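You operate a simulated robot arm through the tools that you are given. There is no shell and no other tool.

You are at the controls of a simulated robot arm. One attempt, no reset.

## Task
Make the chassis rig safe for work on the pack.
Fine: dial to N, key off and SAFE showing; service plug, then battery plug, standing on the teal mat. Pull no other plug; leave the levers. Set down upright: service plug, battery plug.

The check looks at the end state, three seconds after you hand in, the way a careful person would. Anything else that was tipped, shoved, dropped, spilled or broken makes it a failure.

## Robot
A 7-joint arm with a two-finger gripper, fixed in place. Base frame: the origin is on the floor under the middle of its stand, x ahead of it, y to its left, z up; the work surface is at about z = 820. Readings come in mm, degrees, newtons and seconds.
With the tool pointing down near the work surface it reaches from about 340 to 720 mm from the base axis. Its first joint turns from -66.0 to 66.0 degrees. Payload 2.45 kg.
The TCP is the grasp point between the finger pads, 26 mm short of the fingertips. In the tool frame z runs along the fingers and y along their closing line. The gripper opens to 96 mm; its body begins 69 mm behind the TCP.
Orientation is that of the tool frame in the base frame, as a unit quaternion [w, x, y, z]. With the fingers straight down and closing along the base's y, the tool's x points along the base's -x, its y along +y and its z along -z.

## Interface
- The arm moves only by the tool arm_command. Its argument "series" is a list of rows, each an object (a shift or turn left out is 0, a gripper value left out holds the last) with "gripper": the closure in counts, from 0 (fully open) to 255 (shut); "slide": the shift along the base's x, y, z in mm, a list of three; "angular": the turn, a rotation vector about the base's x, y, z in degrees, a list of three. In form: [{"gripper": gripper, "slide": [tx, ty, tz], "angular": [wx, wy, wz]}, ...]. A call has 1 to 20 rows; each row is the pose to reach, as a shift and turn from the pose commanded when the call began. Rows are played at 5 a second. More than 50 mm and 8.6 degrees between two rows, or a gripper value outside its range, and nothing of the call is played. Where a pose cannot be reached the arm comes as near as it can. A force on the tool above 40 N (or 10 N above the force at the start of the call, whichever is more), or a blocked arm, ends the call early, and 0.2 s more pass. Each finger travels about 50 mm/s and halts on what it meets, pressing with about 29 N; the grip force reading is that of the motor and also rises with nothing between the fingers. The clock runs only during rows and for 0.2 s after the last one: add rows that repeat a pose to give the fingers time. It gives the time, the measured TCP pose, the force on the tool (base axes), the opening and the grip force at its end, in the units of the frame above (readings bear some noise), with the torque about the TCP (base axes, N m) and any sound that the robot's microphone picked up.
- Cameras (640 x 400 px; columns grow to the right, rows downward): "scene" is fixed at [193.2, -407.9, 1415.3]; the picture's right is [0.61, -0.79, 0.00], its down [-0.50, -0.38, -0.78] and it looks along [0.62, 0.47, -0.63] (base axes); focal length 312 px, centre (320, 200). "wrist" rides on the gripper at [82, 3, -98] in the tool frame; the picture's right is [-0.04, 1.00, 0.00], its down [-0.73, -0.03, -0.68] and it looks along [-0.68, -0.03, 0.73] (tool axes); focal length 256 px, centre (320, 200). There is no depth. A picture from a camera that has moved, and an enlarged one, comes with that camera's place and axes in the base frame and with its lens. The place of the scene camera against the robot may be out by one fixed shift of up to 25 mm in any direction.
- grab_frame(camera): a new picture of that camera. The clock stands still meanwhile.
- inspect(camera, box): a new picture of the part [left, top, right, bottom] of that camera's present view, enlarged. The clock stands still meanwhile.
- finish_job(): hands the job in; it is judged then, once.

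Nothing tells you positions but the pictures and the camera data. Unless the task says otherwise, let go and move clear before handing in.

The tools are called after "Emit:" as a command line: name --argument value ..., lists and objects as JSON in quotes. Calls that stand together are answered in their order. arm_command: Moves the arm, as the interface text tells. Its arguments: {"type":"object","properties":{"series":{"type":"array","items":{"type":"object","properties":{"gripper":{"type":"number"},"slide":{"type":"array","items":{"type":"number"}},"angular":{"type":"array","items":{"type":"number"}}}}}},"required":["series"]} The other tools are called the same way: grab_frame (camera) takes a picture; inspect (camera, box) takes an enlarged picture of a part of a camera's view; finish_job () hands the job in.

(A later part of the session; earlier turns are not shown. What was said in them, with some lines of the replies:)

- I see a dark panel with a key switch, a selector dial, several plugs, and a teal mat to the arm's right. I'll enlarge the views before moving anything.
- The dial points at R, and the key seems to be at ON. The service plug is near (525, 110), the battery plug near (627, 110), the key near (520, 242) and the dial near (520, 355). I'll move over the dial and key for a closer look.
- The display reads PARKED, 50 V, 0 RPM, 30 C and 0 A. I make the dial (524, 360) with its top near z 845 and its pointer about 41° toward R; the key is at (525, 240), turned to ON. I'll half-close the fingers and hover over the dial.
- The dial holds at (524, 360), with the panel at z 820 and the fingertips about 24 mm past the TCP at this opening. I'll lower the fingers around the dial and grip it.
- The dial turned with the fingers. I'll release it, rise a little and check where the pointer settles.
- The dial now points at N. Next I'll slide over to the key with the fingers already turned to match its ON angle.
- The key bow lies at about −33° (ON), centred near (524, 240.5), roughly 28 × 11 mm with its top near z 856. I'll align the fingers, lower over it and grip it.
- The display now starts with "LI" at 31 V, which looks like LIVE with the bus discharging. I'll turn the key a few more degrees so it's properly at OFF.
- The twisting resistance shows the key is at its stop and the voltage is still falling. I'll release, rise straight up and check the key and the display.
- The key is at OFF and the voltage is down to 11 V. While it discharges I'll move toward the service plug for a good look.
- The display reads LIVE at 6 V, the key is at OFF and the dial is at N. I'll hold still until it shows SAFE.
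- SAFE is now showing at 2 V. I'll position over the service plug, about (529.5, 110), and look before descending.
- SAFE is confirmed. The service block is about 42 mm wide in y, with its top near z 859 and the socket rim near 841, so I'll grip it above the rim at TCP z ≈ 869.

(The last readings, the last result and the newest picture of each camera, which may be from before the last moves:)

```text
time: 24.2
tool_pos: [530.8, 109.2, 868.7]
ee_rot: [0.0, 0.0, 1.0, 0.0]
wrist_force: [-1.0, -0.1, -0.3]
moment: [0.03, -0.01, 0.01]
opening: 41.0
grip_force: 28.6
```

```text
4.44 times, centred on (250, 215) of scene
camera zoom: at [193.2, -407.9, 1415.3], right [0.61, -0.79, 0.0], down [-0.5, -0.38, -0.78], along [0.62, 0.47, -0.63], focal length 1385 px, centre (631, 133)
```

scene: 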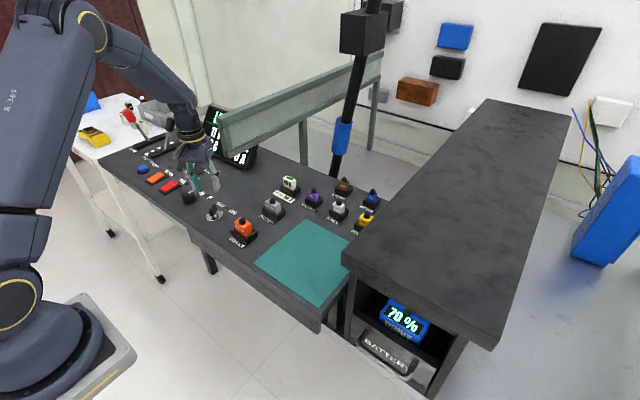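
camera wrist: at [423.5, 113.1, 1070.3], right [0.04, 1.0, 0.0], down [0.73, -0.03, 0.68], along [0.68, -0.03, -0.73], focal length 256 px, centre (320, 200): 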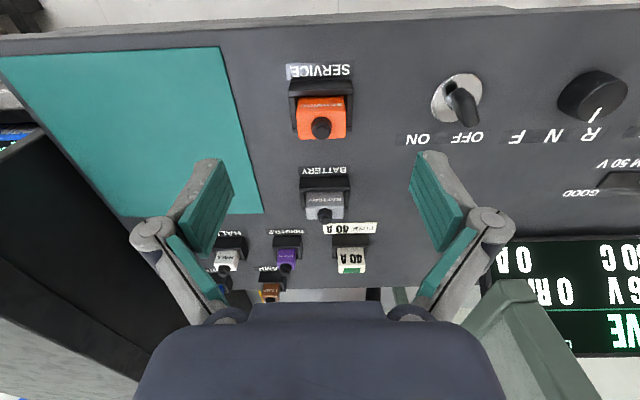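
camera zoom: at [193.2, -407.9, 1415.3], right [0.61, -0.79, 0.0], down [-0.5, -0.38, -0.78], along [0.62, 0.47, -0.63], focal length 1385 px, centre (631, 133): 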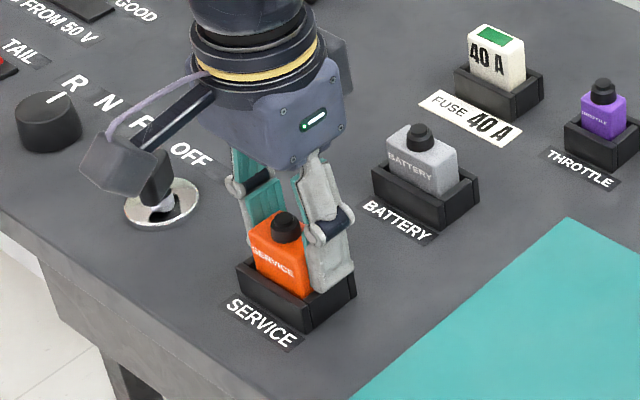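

The fingers hold the block firmly at 41 mm. I'll pull it straight up slowly.

Emit:
arm_command --series '[{"slide": [0, 0, 4], "gripper": 255}, {"slide": [0, 0, 9], "gripper": 255}, {"slide": [0, 0, 16], "gripper": 255}, {"slide": [0, 0, 26], "gripper": 255}, {"slide": [0, 0, 40], "gripper": 255}, {"slide": [0, 0, 55], "gripper": 255}, {"slide": [0, 0, 70], "gripper": 255}, {"slide": [0, 0, 70], "gripper": 255}]'

Emit:
grab_frame --camera "wrist"

Emit:
grab_frame --camera "scene"

Emit:
inspect --camera "scene" --box '[180, 130, 300, 250]'

```text
time: 26.0
tool_pos: [530.2, 109.2, 939.3]
ee_rot: [0.0, 0.0, 1.0, 0.0]
wrist_force: [-0.6, -0.6, -1.1]
moment: [0.01, -0.01, 0.0]
opening: 41.1
grip_force: 29.4
```

```text
taken
camera wrist: at [449.1, 113.1, 1037.0], right [0.04, 1.0, 0.0], down [0.73, -0.03, 0.68], along [0.68, -0.03, -0.73], focal length 256 px, centre (320, 200)
```

wrist: 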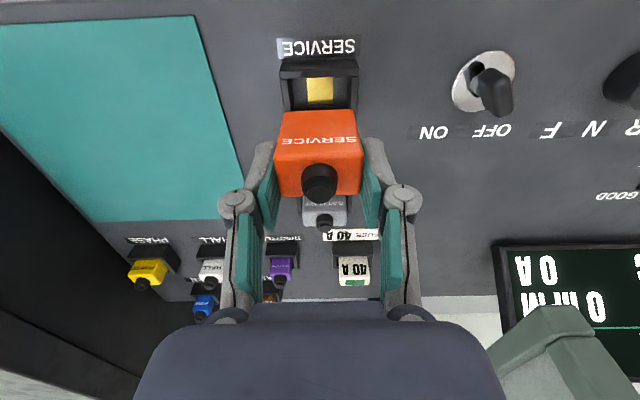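

```text
taken
```

scene: 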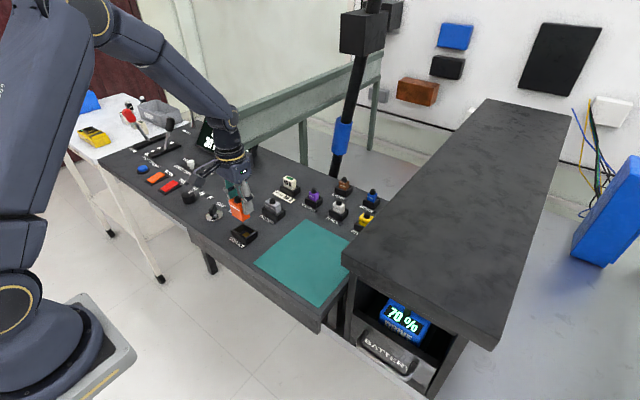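

```text
3.33 times, centred on (240, 190) of scene
camera zoom: at [193.2, -407.9, 1415.3], right [0.61, -0.79, 0.0], down [-0.5, -0.38, -0.78], along [0.62, 0.47, -0.63], focal length 1039 px, centre (587, 233)
```

zoom: 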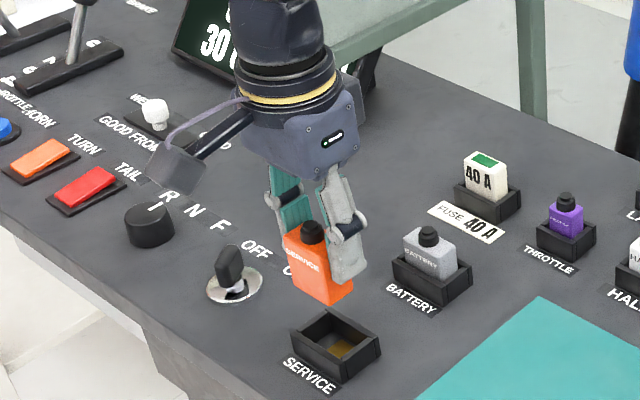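

The service plug is out cleanly. I'll carry it over to the near half of the teal mat, around (520, −60).

Emit:
arm_command --series '[{"slide": [-2, -25, 0], "gripper": 255}, {"slide": [-4, -60, 0], "gripper": 255}, {"slide": [-6, -95, 0], "gripper": 255}, {"slide": [-8, -130, 0], "gripper": 255}, {"slide": [-10, -158, 0], "gripper": 255}, {"slide": [-10, -170, 0], "gripper": 255}, {"slide": [-10, -170, 0], "gripper": 255}]'

Emit:
grab_frame --camera "wrist"

Emit:
inspect --camera "scene" --box '[220, 150, 380, 310]'

```text
time: 27.6
tool_pos: [521.6, -60.4, 939.4]
ee_rot: [0.0, 0.0, 1.0, 0.0]
wrist_force: [0.4, 0.4, -1.2]
moment: [-0.02, -0.05, -0.02]
opening: 41.0
grip_force: 28.7
```

```text
taken
camera wrist: at [439.6, -56.8, 1036.9], right [0.04, 1.0, 0.0], down [0.73, -0.03, 0.68], along [0.68, -0.03, -0.73], focal length 256 px, centre (320, 200)
```

wrist: 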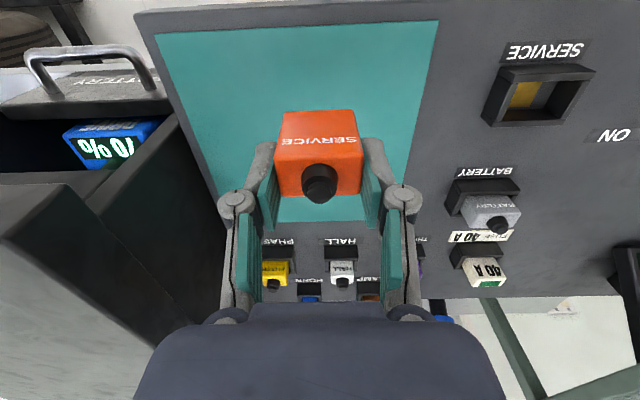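

```text
2.50 times, centred on (300, 230) of scene
camera zoom: at [193.2, -407.9, 1415.3], right [0.61, -0.79, 0.0], down [-0.5, -0.38, -0.78], along [0.62, 0.47, -0.63], focal length 779 px, centre (370, 125)
```

zoom: 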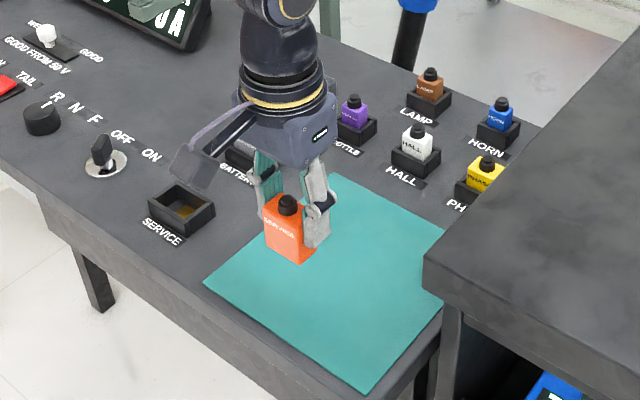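

The plug is upright over the mat. I'll lower it, then take small steps to find contact.

Emit:
arm_command --series '[{"slide": [0, 0, -20], "gripper": 255}, {"slide": [0, 0, -40], "gripper": 255}, {"slide": [0, 0, -55], "gripper": 255}, {"slide": [0, 0, -62], "gripper": 255}, {"slide": [0, 0, -66], "gripper": 255}, {"slide": [0, 0, -66], "gripper": 255}]'

Emit:
inspect --camera "scene" --box '[230, 190, 350, 290]'

```text
time: 29.0
tool_pos: [520.8, -60.3, 873.9]
ee_rot: [0.0, 0.0, 1.0, 0.0]
wrist_force: [0.1, 0.2, -0.5]
moment: [0.0, 0.0, 0.01]
opening: 40.9
grip_force: 29.4
```

```text
4.00 times, centred on (290, 240) of scene
camera zoom: at [193.2, -407.9, 1415.3], right [0.61, -0.79, 0.0], down [-0.5, -0.38, -0.78], along [0.62, 0.47, -0.63], focal length 1247 px, centre (440, 40)
```

zoom: 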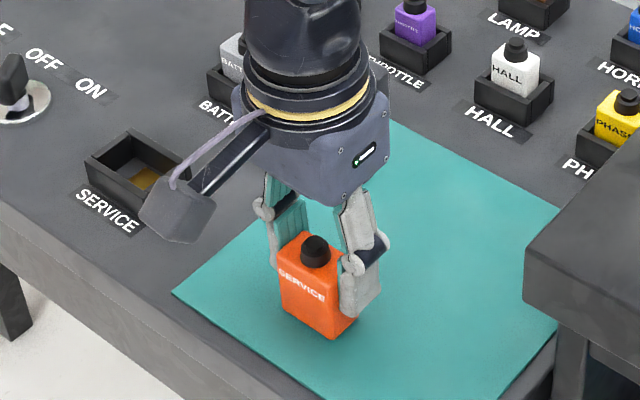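

Emit:
arm_command --series '[{"slide": [0, 0, -1], "gripper": 255}, {"slide": [0, 0, -2], "gripper": 255}, {"slide": [0, 0, -3], "gripper": 255}, {"slide": [0, 0, -3], "gripper": 255}]'

```text
time: 30.0
tool_pos: [520.3, -59.9, 872.4]
ee_rot: [0.001, 0.0, 1.0, 0.0]
wrist_force: [-5.1, 1.4, 21.4]
moment: [0.06, 0.37, -0.05]
opening: 41.6
grip_force: 29.5
```

Contact at about z 872. I'll ease off slightly, open the fingers and check the plug stands.

Emit:
arm_command --series '[{"slide": [0, 0, 1.5], "gripper": 255}, {"slide": [0, 0, 1.5], "gripper": 255}, {"slide": [0, 0, 1.5], "gripper": 130}, {"slide": [0, 0, 1.5], "gripper": 100}, {"slide": [0, 0, 1.5], "gripper": 75}, {"slide": [0, 0, 1.5], "gripper": 75}, {"slide": [0, 0, 1.5], "gripper": 75}]'

Emit:
grab_frame --camera "wrist"

Emit:
inspect --camera "scene" --box '[230, 190, 350, 290]'

```text
time: 31.6
tool_pos: [521.4, -58.9, 871.4]
ee_rot: [-0.001, 0.0, 1.0, -0.001]
wrist_force: [-0.1, 0.0, -0.5]
moment: [0.02, -0.02, -0.05]
opening: 67.8
grip_force: 0.0
```

```text
taken
camera wrist: at [439.1, -56.5, 969.4], right [0.04, 1.0, 0.0], down [0.73, -0.03, 0.68], along [0.68, -0.03, -0.73], focal length 256 px, centre (320, 200)
```

wrist: 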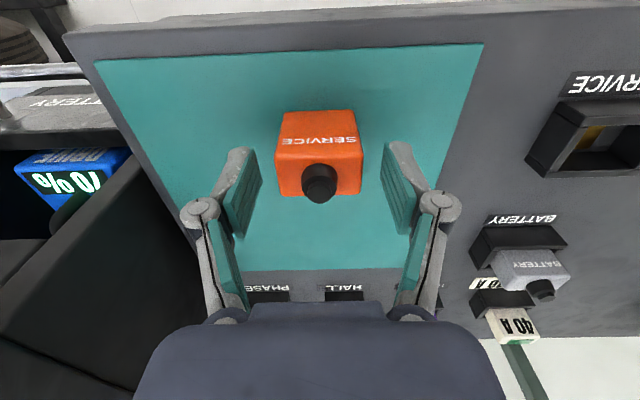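

```text
4.00 times, centred on (290, 240) of scene
camera zoom: at [193.2, -407.9, 1415.3], right [0.61, -0.79, 0.0], down [-0.5, -0.38, -0.78], along [0.62, 0.47, -0.63], focal length 1247 px, centre (440, 40)
```

zoom: 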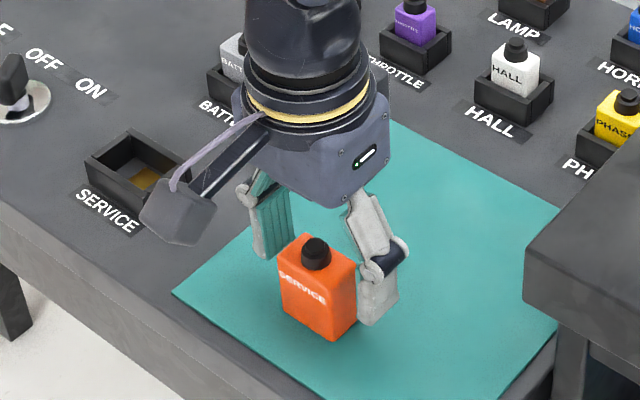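

The service plug stands upright on the mat. I'll rise straight up and move over to the battery plug.

Emit:
arm_command --series '[{"slide": [0, 0, 15], "gripper": 75}, {"slide": [0, 0, 45], "gripper": 75}, {"slide": [0, 0, 85], "gripper": 75}, {"slide": [15, 35, 100], "gripper": 75}, {"slide": [35, 70, 100], "gripper": 75}, {"slide": [55, 105, 100], "gripper": 75}, {"slide": [75, 140, 100], "gripper": 75}, {"slide": [95, 170, 90], "gripper": 75}, {"slide": [95, 170, 80], "gripper": 75}, {"slide": [95, 170, 80], "gripper": 75}]'

Emit:
grab_frame --camera "wrist"

Emit:
inspect --camera "wrist" --box '[230, 60, 410, 200]'

Emit:
grab_frame --camera "scene"

Emit:
inspect --camera "scene" --box '[200, 160, 340, 280]'

```text
time: 33.8
tool_pos: [615.5, 110.3, 952.1]
ee_rot: [0.0, 0.0, 1.0, 0.0]
wrist_force: [-0.5, 0.2, 0.1]
moment: [0.01, -0.03, -0.02]
opening: 67.9
grip_force: 0.0
```

```text
taken
camera wrist: at [534.2, 113.5, 1049.5], right [0.04, 1.0, 0.0], down [0.73, -0.03, 0.68], along [0.68, -0.03, -0.73], focal length 256 px, centre (320, 200)
```

wrist: 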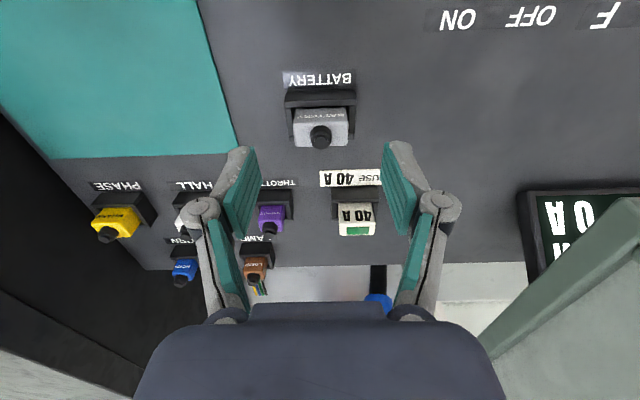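

```text
2.86 times, centred on (320, 130) of wrist
camera zoom: at [534.2, 113.5, 1049.5], right [0.04, 1.0, 0.0], down [0.73, -0.03, 0.68], along [0.68, -0.03, -0.73], focal length 731 px, centre (320, 400)
```

zoom: 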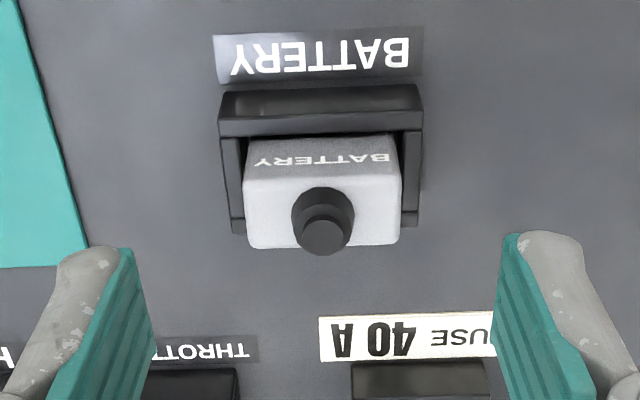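

```text
taken
```

scene: 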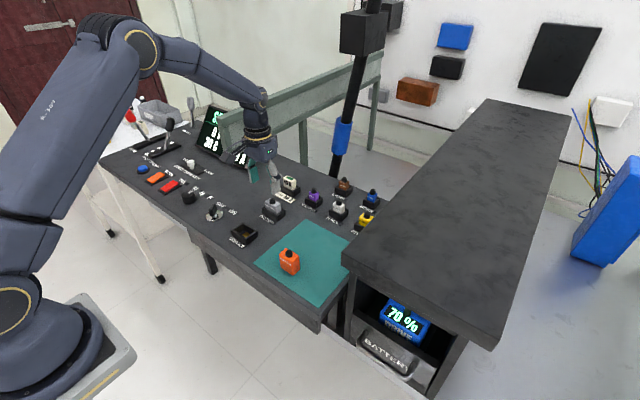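

```text
3.33 times, centred on (270, 220) of scene
camera zoom: at [193.2, -407.9, 1415.3], right [0.61, -0.79, 0.0], down [-0.5, -0.38, -0.78], along [0.62, 0.47, -0.63], focal length 1039 px, centre (487, 133)
```

zoom: 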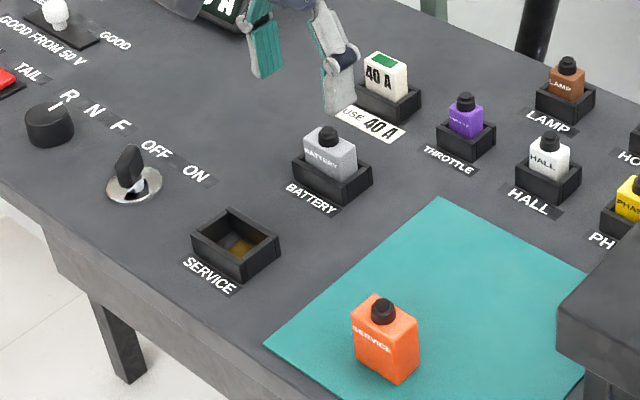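

The service plug stands well. The battery plug measures about (640.5, 110), with its block top near z 856 and the rim near 841. I'll hover over it first to check alignment.

Emit:
arm_command --series '[{"slide": [12, 0, -15], "gripper": 70}, {"slide": [25, 0, -30], "gripper": 70}, {"slide": [25, 0, -45], "gripper": 70}, {"slide": [25, 0, -45], "gripper": 70}]'

Emit:
inspect --camera "wrist" --box '[200, 60, 440, 240]'

Emit:
inspect --camera "scene" --box '[210, 160, 330, 260]'

```text
time: 34.8
tool_pos: [641.5, 108.3, 906.6]
ee_rot: [0.0, 0.0, 1.0, 0.0]
wrist_force: [-1.2, -0.4, -0.8]
moment: [0.01, 0.02, -0.04]
opening: 69.7
grip_force: 0.1
```

```text
2.22 times, centred on (320, 150) of wrist
camera zoom: at [559.3, 113.0, 1004.5], right [0.04, 1.0, 0.0], down [0.73, -0.03, 0.68], along [0.68, -0.03, -0.73], focal length 569 px, centre (320, 311)
```

zoom: 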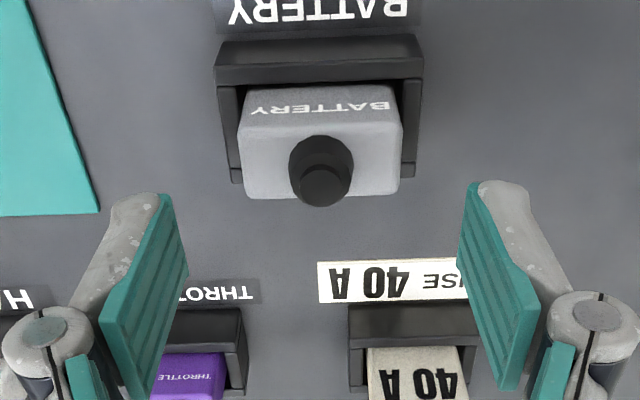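

```text
4.00 times, centred on (270, 210) of scene
camera zoom: at [193.2, -407.9, 1415.3], right [0.61, -0.79, 0.0], down [-0.5, -0.38, -0.78], along [0.62, 0.47, -0.63], focal length 1247 px, centre (520, 160)
```

zoom: 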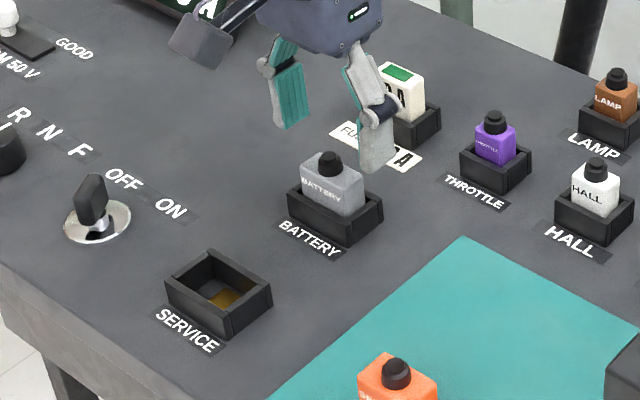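

Emit:
arm_command --series '[{"slide": [0, 0, -15], "gripper": 70}, {"slide": [0, 0, -30], "gripper": 70}, {"slide": [0, 0, -38.5], "gripper": 70}, {"slide": [0, 0, -38.5], "gripper": 70}, {"slide": [0, 0, -38.5], "gripper": 210}, {"slide": [0, 0, -38.5], "gripper": 210}, {"slide": [0, 0, -38.5], "gripper": 210}, {"slide": [0, 0, -38.5], "gripper": 210}]'

Emit:
inspect --camera "wrist" --box '[200, 60, 440, 240]'

Emit:
inspect --camera "scene" --box '[210, 160, 330, 260]'

```text
time: 36.6
tool_pos: [641.4, 109.9, 869.7]
ee_rot: [0.0, 0.001, 1.0, -0.001]
wrist_force: [-0.5, 1.1, 0.5]
moment: [-0.01, 0.01, 0.01]
opening: 43.1
grip_force: 28.8
```

```text
2.22 times, centred on (320, 150) of wrist
camera zoom: at [559.4, 113.3, 966.3], right [0.04, 1.0, 0.0], down [0.73, -0.03, 0.68], along [0.68, -0.03, -0.73], focal length 569 px, centre (320, 311)
```

zoom: 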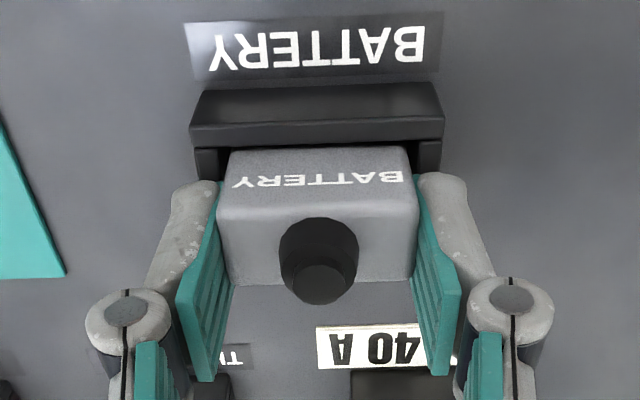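

```text
4.00 times, centred on (270, 210) of scene
camera zoom: at [193.2, -407.9, 1415.3], right [0.61, -0.79, 0.0], down [-0.5, -0.38, -0.78], along [0.62, 0.47, -0.63], focal length 1247 px, centre (520, 160)
```

zoom: 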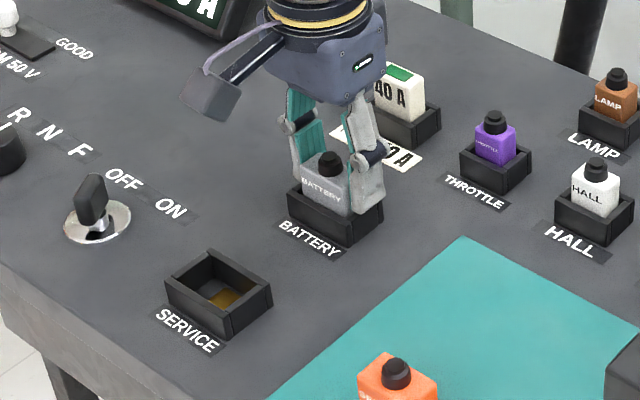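

The battery block is gripped squarely at 43 mm. I'll pull it straight up.

Emit:
arm_command --series '[{"slide": [0, 0, 4], "gripper": 255}, {"slide": [0, 0, 9], "gripper": 255}, {"slide": [0, 0, 16], "gripper": 255}, {"slide": [0, 0, 26], "gripper": 255}, {"slide": [0, 0, 40], "gripper": 255}, {"slide": [0, 0, 55], "gripper": 255}, {"slide": [0, 0, 75], "gripper": 255}, {"slide": [0, 0, 75], "gripper": 255}]'

Emit:
grab_frame --camera "wrist"

Emit:
inspect --camera "scene" --box '[180, 100, 340, 260]'

```text
time: 38.4
tool_pos: [640.9, 109.8, 943.0]
ee_rot: [0.0, -0.001, 1.0, 0.0]
wrist_force: [0.3, -0.6, 0.0]
moment: [0.01, -0.01, -0.02]
opening: 43.0
grip_force: 29.1
```

```text
taken
camera wrist: at [559.4, 114.0, 1040.5], right [0.04, 1.0, 0.0], down [0.73, -0.03, 0.68], along [0.68, -0.03, -0.73], focal length 256 px, centre (320, 200)
```

wrist: 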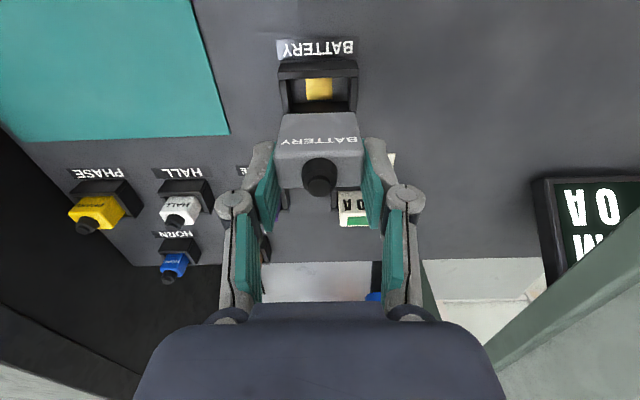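

```text
2.50 times, centred on (260, 180) of scene
camera zoom: at [193.2, -407.9, 1415.3], right [0.61, -0.79, 0.0], down [-0.5, -0.38, -0.78], along [0.62, 0.47, -0.63], focal length 779 px, centre (470, 250)
```

zoom: 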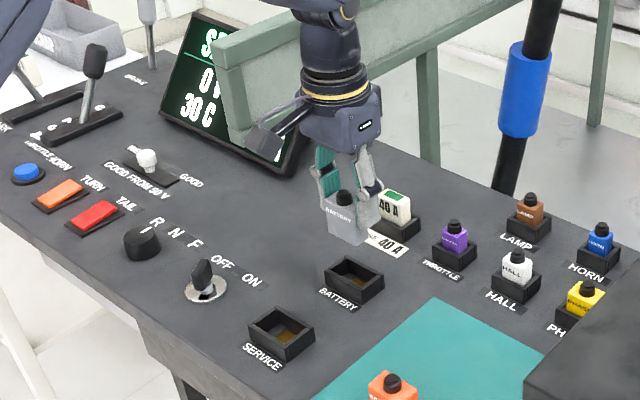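

The display still shows SAFE, now at 0 V, and the battery plug is out. I'll carry it to the far half of the mat, around (605, −60), clear of the service plug.

Emit:
arm_command --series '[{"slide": [-6, -25, 5], "gripper": 255}, {"slide": [-13, -60, 5], "gripper": 255}, {"slide": [-20, -95, 5], "gripper": 255}, {"slide": [-27, -130, 5], "gripper": 255}, {"slide": [-33, -158, 0], "gripper": 255}, {"slide": [-35, -170, 0], "gripper": 255}, {"slide": [-35, -170, 0], "gripper": 255}]'

Emit:
grab_frame --camera "wrist"

Emit:
inspect --camera "scene" --box '[220, 150, 380, 310]'

```text
time: 40.0
tool_pos: [605.7, -60.4, 943.3]
ee_rot: [0.0, 0.0, 1.0, 0.001]
wrist_force: [0.0, 0.1, -0.1]
moment: [0.0, 0.01, 0.03]
opening: 43.0
grip_force: 29.5
```

```text
taken
camera wrist: at [524.3, -56.7, 1040.9], right [0.04, 1.0, 0.0], down [0.73, -0.03, 0.68], along [0.68, -0.03, -0.73], focal length 256 px, centre (320, 200)
```

wrist: 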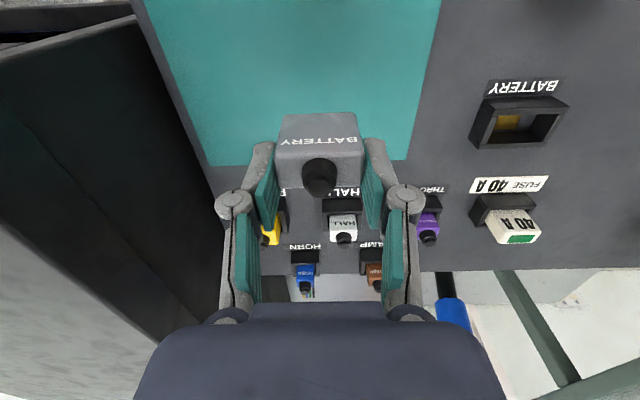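

```text
2.50 times, centred on (300, 230) of scene
camera zoom: at [193.2, -407.9, 1415.3], right [0.61, -0.79, 0.0], down [-0.5, -0.38, -0.78], along [0.62, 0.47, -0.63], focal length 779 px, centre (370, 125)
```

zoom: 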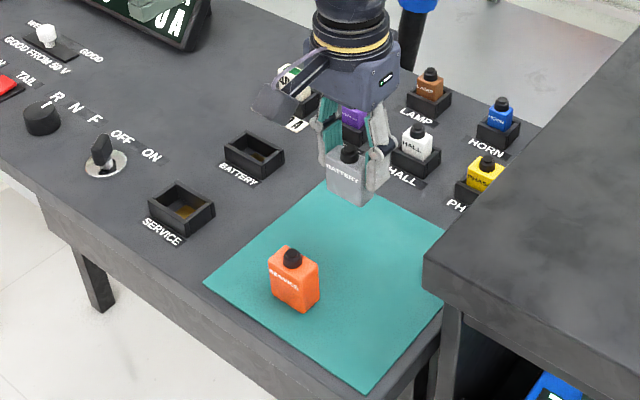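

Emit:
arm_command --series '[{"slide": [0, 0, -20], "gripper": 255}, {"slide": [0, 0, -40], "gripper": 255}, {"slide": [0, 0, -56], "gripper": 255}, {"slide": [0, 0, -65], "gripper": 255}, {"slide": [0, 0, -69], "gripper": 255}, {"slide": [0, 0, -69], "gripper": 255}]'

Emit:
inspect --camera "scene" --box '[230, 180, 370, 300]'

```text
time: 41.4
tool_pos: [606.0, -58.7, 872.3]
ee_rot: [0.0, 0.0, 1.0, -0.001]
wrist_force: [0.8, 0.4, -0.5]
moment: [-0.01, -0.02, 0.03]
opening: 42.9
grip_force: 29.5
```

```text
3.33 times, centred on (300, 240) of scene
camera zoom: at [193.2, -407.9, 1415.3], right [0.61, -0.79, 0.0], down [-0.5, -0.38, -0.78], along [0.62, 0.47, -0.63], focal length 1039 px, centre (387, 67)
```

zoom: 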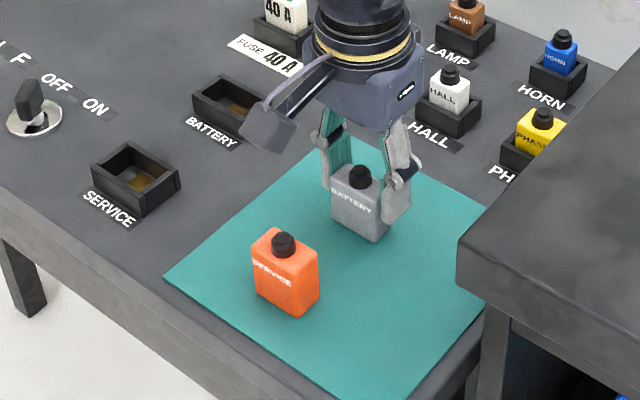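

Emit:
arm_command --series '[{"slide": [0, 0, -1], "gripper": 255}, {"slide": [0, 0, -2], "gripper": 255}, {"slide": [0, 0, -2.5], "gripper": 255}, {"slide": [0, 0, -2.5], "gripper": 255}]'

```text
time: 42.4
tool_pos: [606.6, -59.9, 872.1]
ee_rot: [0.0, 0.0, 1.0, -0.001]
wrist_force: [-2.1, 1.6, 5.7]
moment: [-0.01, 0.14, -0.01]
opening: 43.3
grip_force: 29.4
```

Light contact at 5.7 N, so the plug is resting on the mat. I'll open the fingers and check.

Emit:
arm_command --series '[{"gripper": 255}, {"gripper": 130}, {"gripper": 100}, {"gripper": 70}, {"gripper": 70}, {"gripper": 70}]'

Emit:
grab_frame --camera "wrist"

Emit:
inspect --camera "scene" --box '[230, 180, 370, 300]'

```text
time: 43.8
tool_pos: [605.7, -58.9, 872.3]
ee_rot: [0.0, 0.0, 1.0, 0.0]
wrist_force: [0.0, 0.7, -0.1]
moment: [-0.01, -0.02, -0.01]
opening: 69.3
grip_force: 0.1
```

```text
taken
camera wrist: at [524.5, -56.6, 969.0], right [0.04, 1.0, 0.0], down [0.73, -0.03, 0.68], along [0.68, -0.03, -0.73], focal length 256 px, centre (320, 200)
```

wrist: 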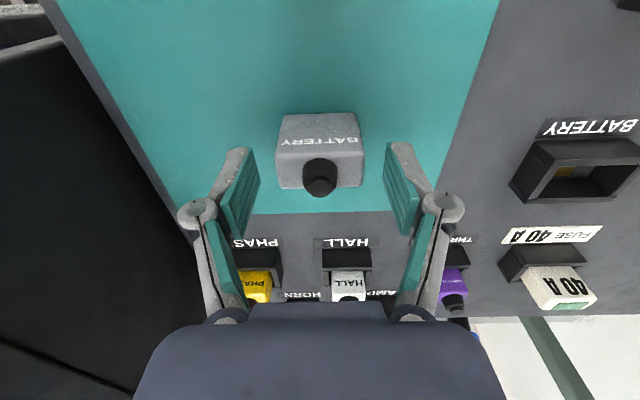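

```text
3.33 times, centred on (300, 240) of scene
camera zoom: at [193.2, -407.9, 1415.3], right [0.61, -0.79, 0.0], down [-0.5, -0.38, -0.78], along [0.62, 0.47, -0.63], focal length 1039 px, centre (387, 67)
```

zoom: 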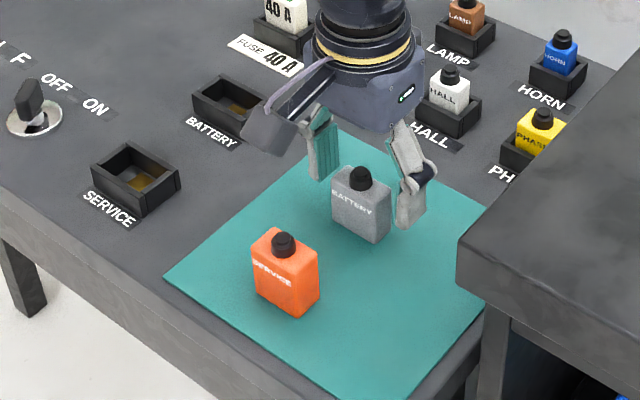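

Both plugs stand on the mat. I'll rise straight up and back away to a clear pose, then check everything once more.

Emit:
arm_command --series '[{"slide": [0, 0, 15], "gripper": 70}, {"slide": [0, 0, 45], "gripper": 70}, {"slide": [0, 0, 90], "gripper": 70}, {"slide": [0, 0, 135], "gripper": 70}, {"slide": [-20, 20, 180], "gripper": 70}, {"slide": [-55, 45, 205], "gripper": 70}, {"slide": [-95, 70, 220], "gripper": 70}, {"slide": [-135, 95, 230], "gripper": 70}, {"slide": [-160, 107, 230], "gripper": 70}, {"slide": [-160, 107, 230], "gripper": 70}]'

Emit:
grab_frame --camera "wrist"

Emit:
grab_frame --camera "scene"

Emit:
inspect --camera "scene" --box '[170, 90, 380, 310]'

Emit:
inspect --camera "wrist" --box '[400, 60, 640, 290]'

```text
refused: row 5 steps farther than a row can; nothing moved
```

```text
taken
camera wrist: at [524.5, -56.6, 969.0], right [0.04, 1.0, 0.0], down [0.73, -0.03, 0.68], along [0.68, -0.03, -0.73], focal length 256 px, centre (320, 200)
```

wrist: 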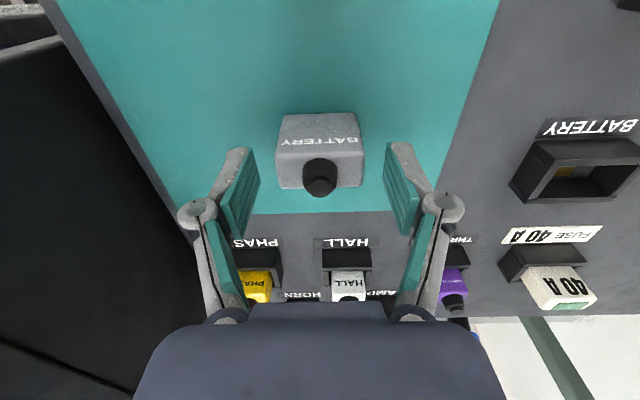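

```text
taken
```

scene: 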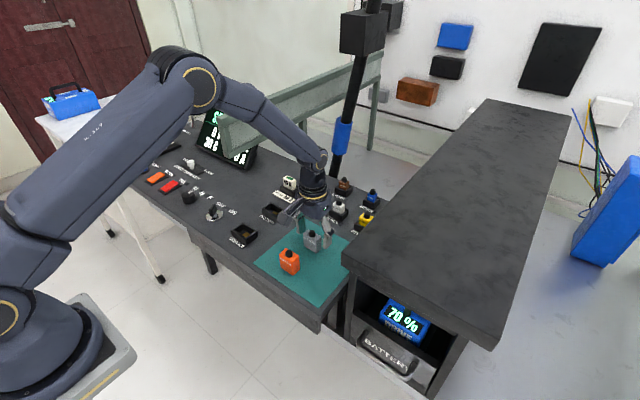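

```text
1.82 times, centred on (275, 200) of scene
camera zoom: at [193.2, -407.9, 1415.3], right [0.61, -0.79, 0.0], down [-0.5, -0.38, -0.78], along [0.62, 0.47, -0.63], focal length 567 px, centre (402, 200)
```

zoom: 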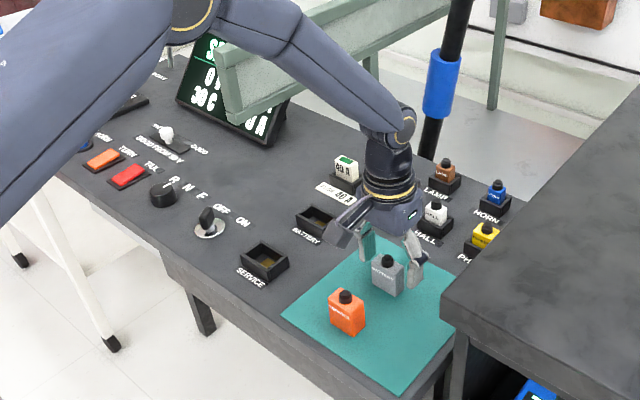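

```text
1.74 times, centred on (520, 175) of wrist
camera zoom: at [524.5, -56.6, 969.0], right [0.04, 1.0, 0.0], down [0.73, -0.03, 0.68], along [0.68, -0.03, -0.73], focal length 445 px, centre (-28, 244)
```

zoom: 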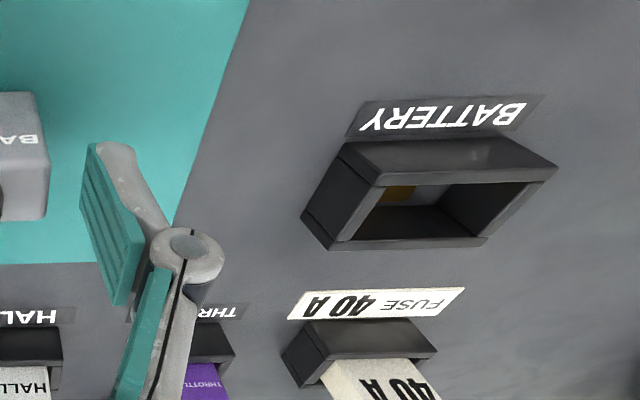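

That move was refused because one row stepped too far, so nothing moved. I'll repeat the retreat with smaller steps.

Emit:
arm_command --series '[{"slide": [0, 0, 15], "gripper": 70}, {"slide": [0, 0, 40], "gripper": 70}, {"slide": [0, 0, 75], "gripper": 70}, {"slide": [0, 0, 110], "gripper": 70}, {"slide": [0, 0, 140], "gripper": 70}, {"slide": [-20, 15, 165], "gripper": 70}, {"slide": [-50, 35, 185], "gripper": 70}, {"slide": [-80, 55, 200], "gripper": 70}, {"slide": [-110, 75, 215], "gripper": 70}, {"slide": [-140, 95, 228], "gripper": 70}, {"slide": [-160, 107, 230], "gripper": 70}, {"slide": [-160, 107, 230], "gripper": 70}]'

Emit:
grab_frame --camera "wrist"

Emit:
grab_frame --camera "scene"

Emit:
inspect --camera "scene" --box '[170, 90, 380, 310]'

Emit:
inspect --camera "wrist" --box '[400, 60, 640, 290]'

```text
time: 46.4
tool_pos: [444.5, 49.0, 1101.1]
ee_rot: [0.0, 0.0, 1.0, 0.0]
wrist_force: [-0.3, -0.4, 0.5]
moment: [-0.01, 0.01, 0.01]
opening: 69.6
grip_force: 0.1
```

```text
taken
camera wrist: at [364.4, 51.2, 1198.8], right [0.04, 1.0, 0.0], down [0.73, -0.03, 0.68], along [0.68, -0.03, -0.73], focal length 256 px, centre (320, 200)
```

wrist: 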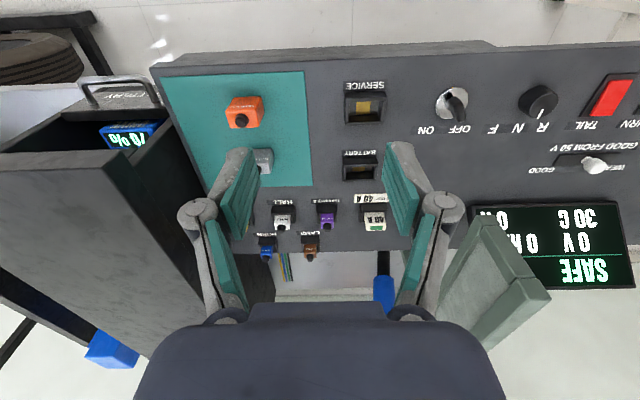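

```text
taken
```

scene: 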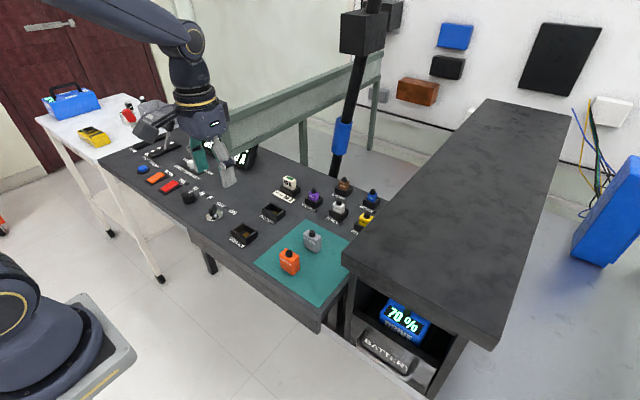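

```text
1.82 times, centred on (275, 200) of scene
camera zoom: at [193.2, -407.9, 1415.3], right [0.61, -0.79, 0.0], down [-0.5, -0.38, -0.78], along [0.62, 0.47, -0.63], focal length 567 px, centre (402, 200)
```

zoom: 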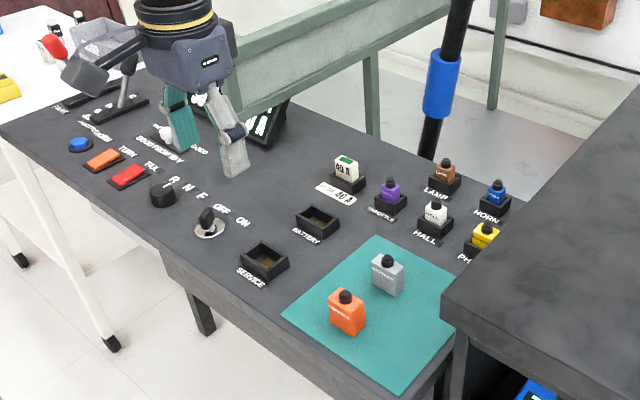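

```text
1.74 times, centred on (520, 175) of wrist
camera zoom: at [364.4, 51.2, 1198.8], right [0.04, 1.0, 0.0], down [0.73, -0.03, 0.68], along [0.68, -0.03, -0.73], focal length 445 px, centre (-28, 244)
```

zoom: 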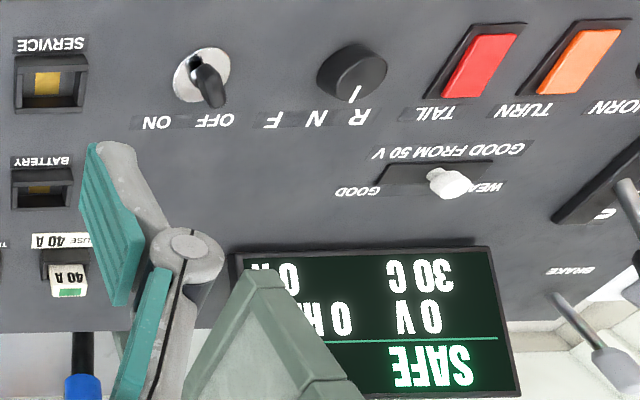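

The display shows SAFE at 0 V. The dial points at N, the key is at OFF, and both plugs stand upright on the mat. Nothing else was disturbed and the arm is clear, so I'm handing in.

Emit:
finish_job

```text
The job is handed in.
```

The chassis rig is safe for work on the pack, and the job is handed in; the check's verdict hasn't come back to me.

- **Dial:** it points at N.
- **Key and display:** the key is at OFF. I waited for the display to change from LIVE to SAFE before pulling any plug, and it now shows SAFE at 0 V.
- **Plugs:** I pulled the service plug first, then the battery plug. Both stand upright on the teal mat.
- **Everything else:** I pulled no other plug and left the levers alone. In the last pictures nothing else looks moved or tipped.

The gripper is open and the arm is clear of the panel.
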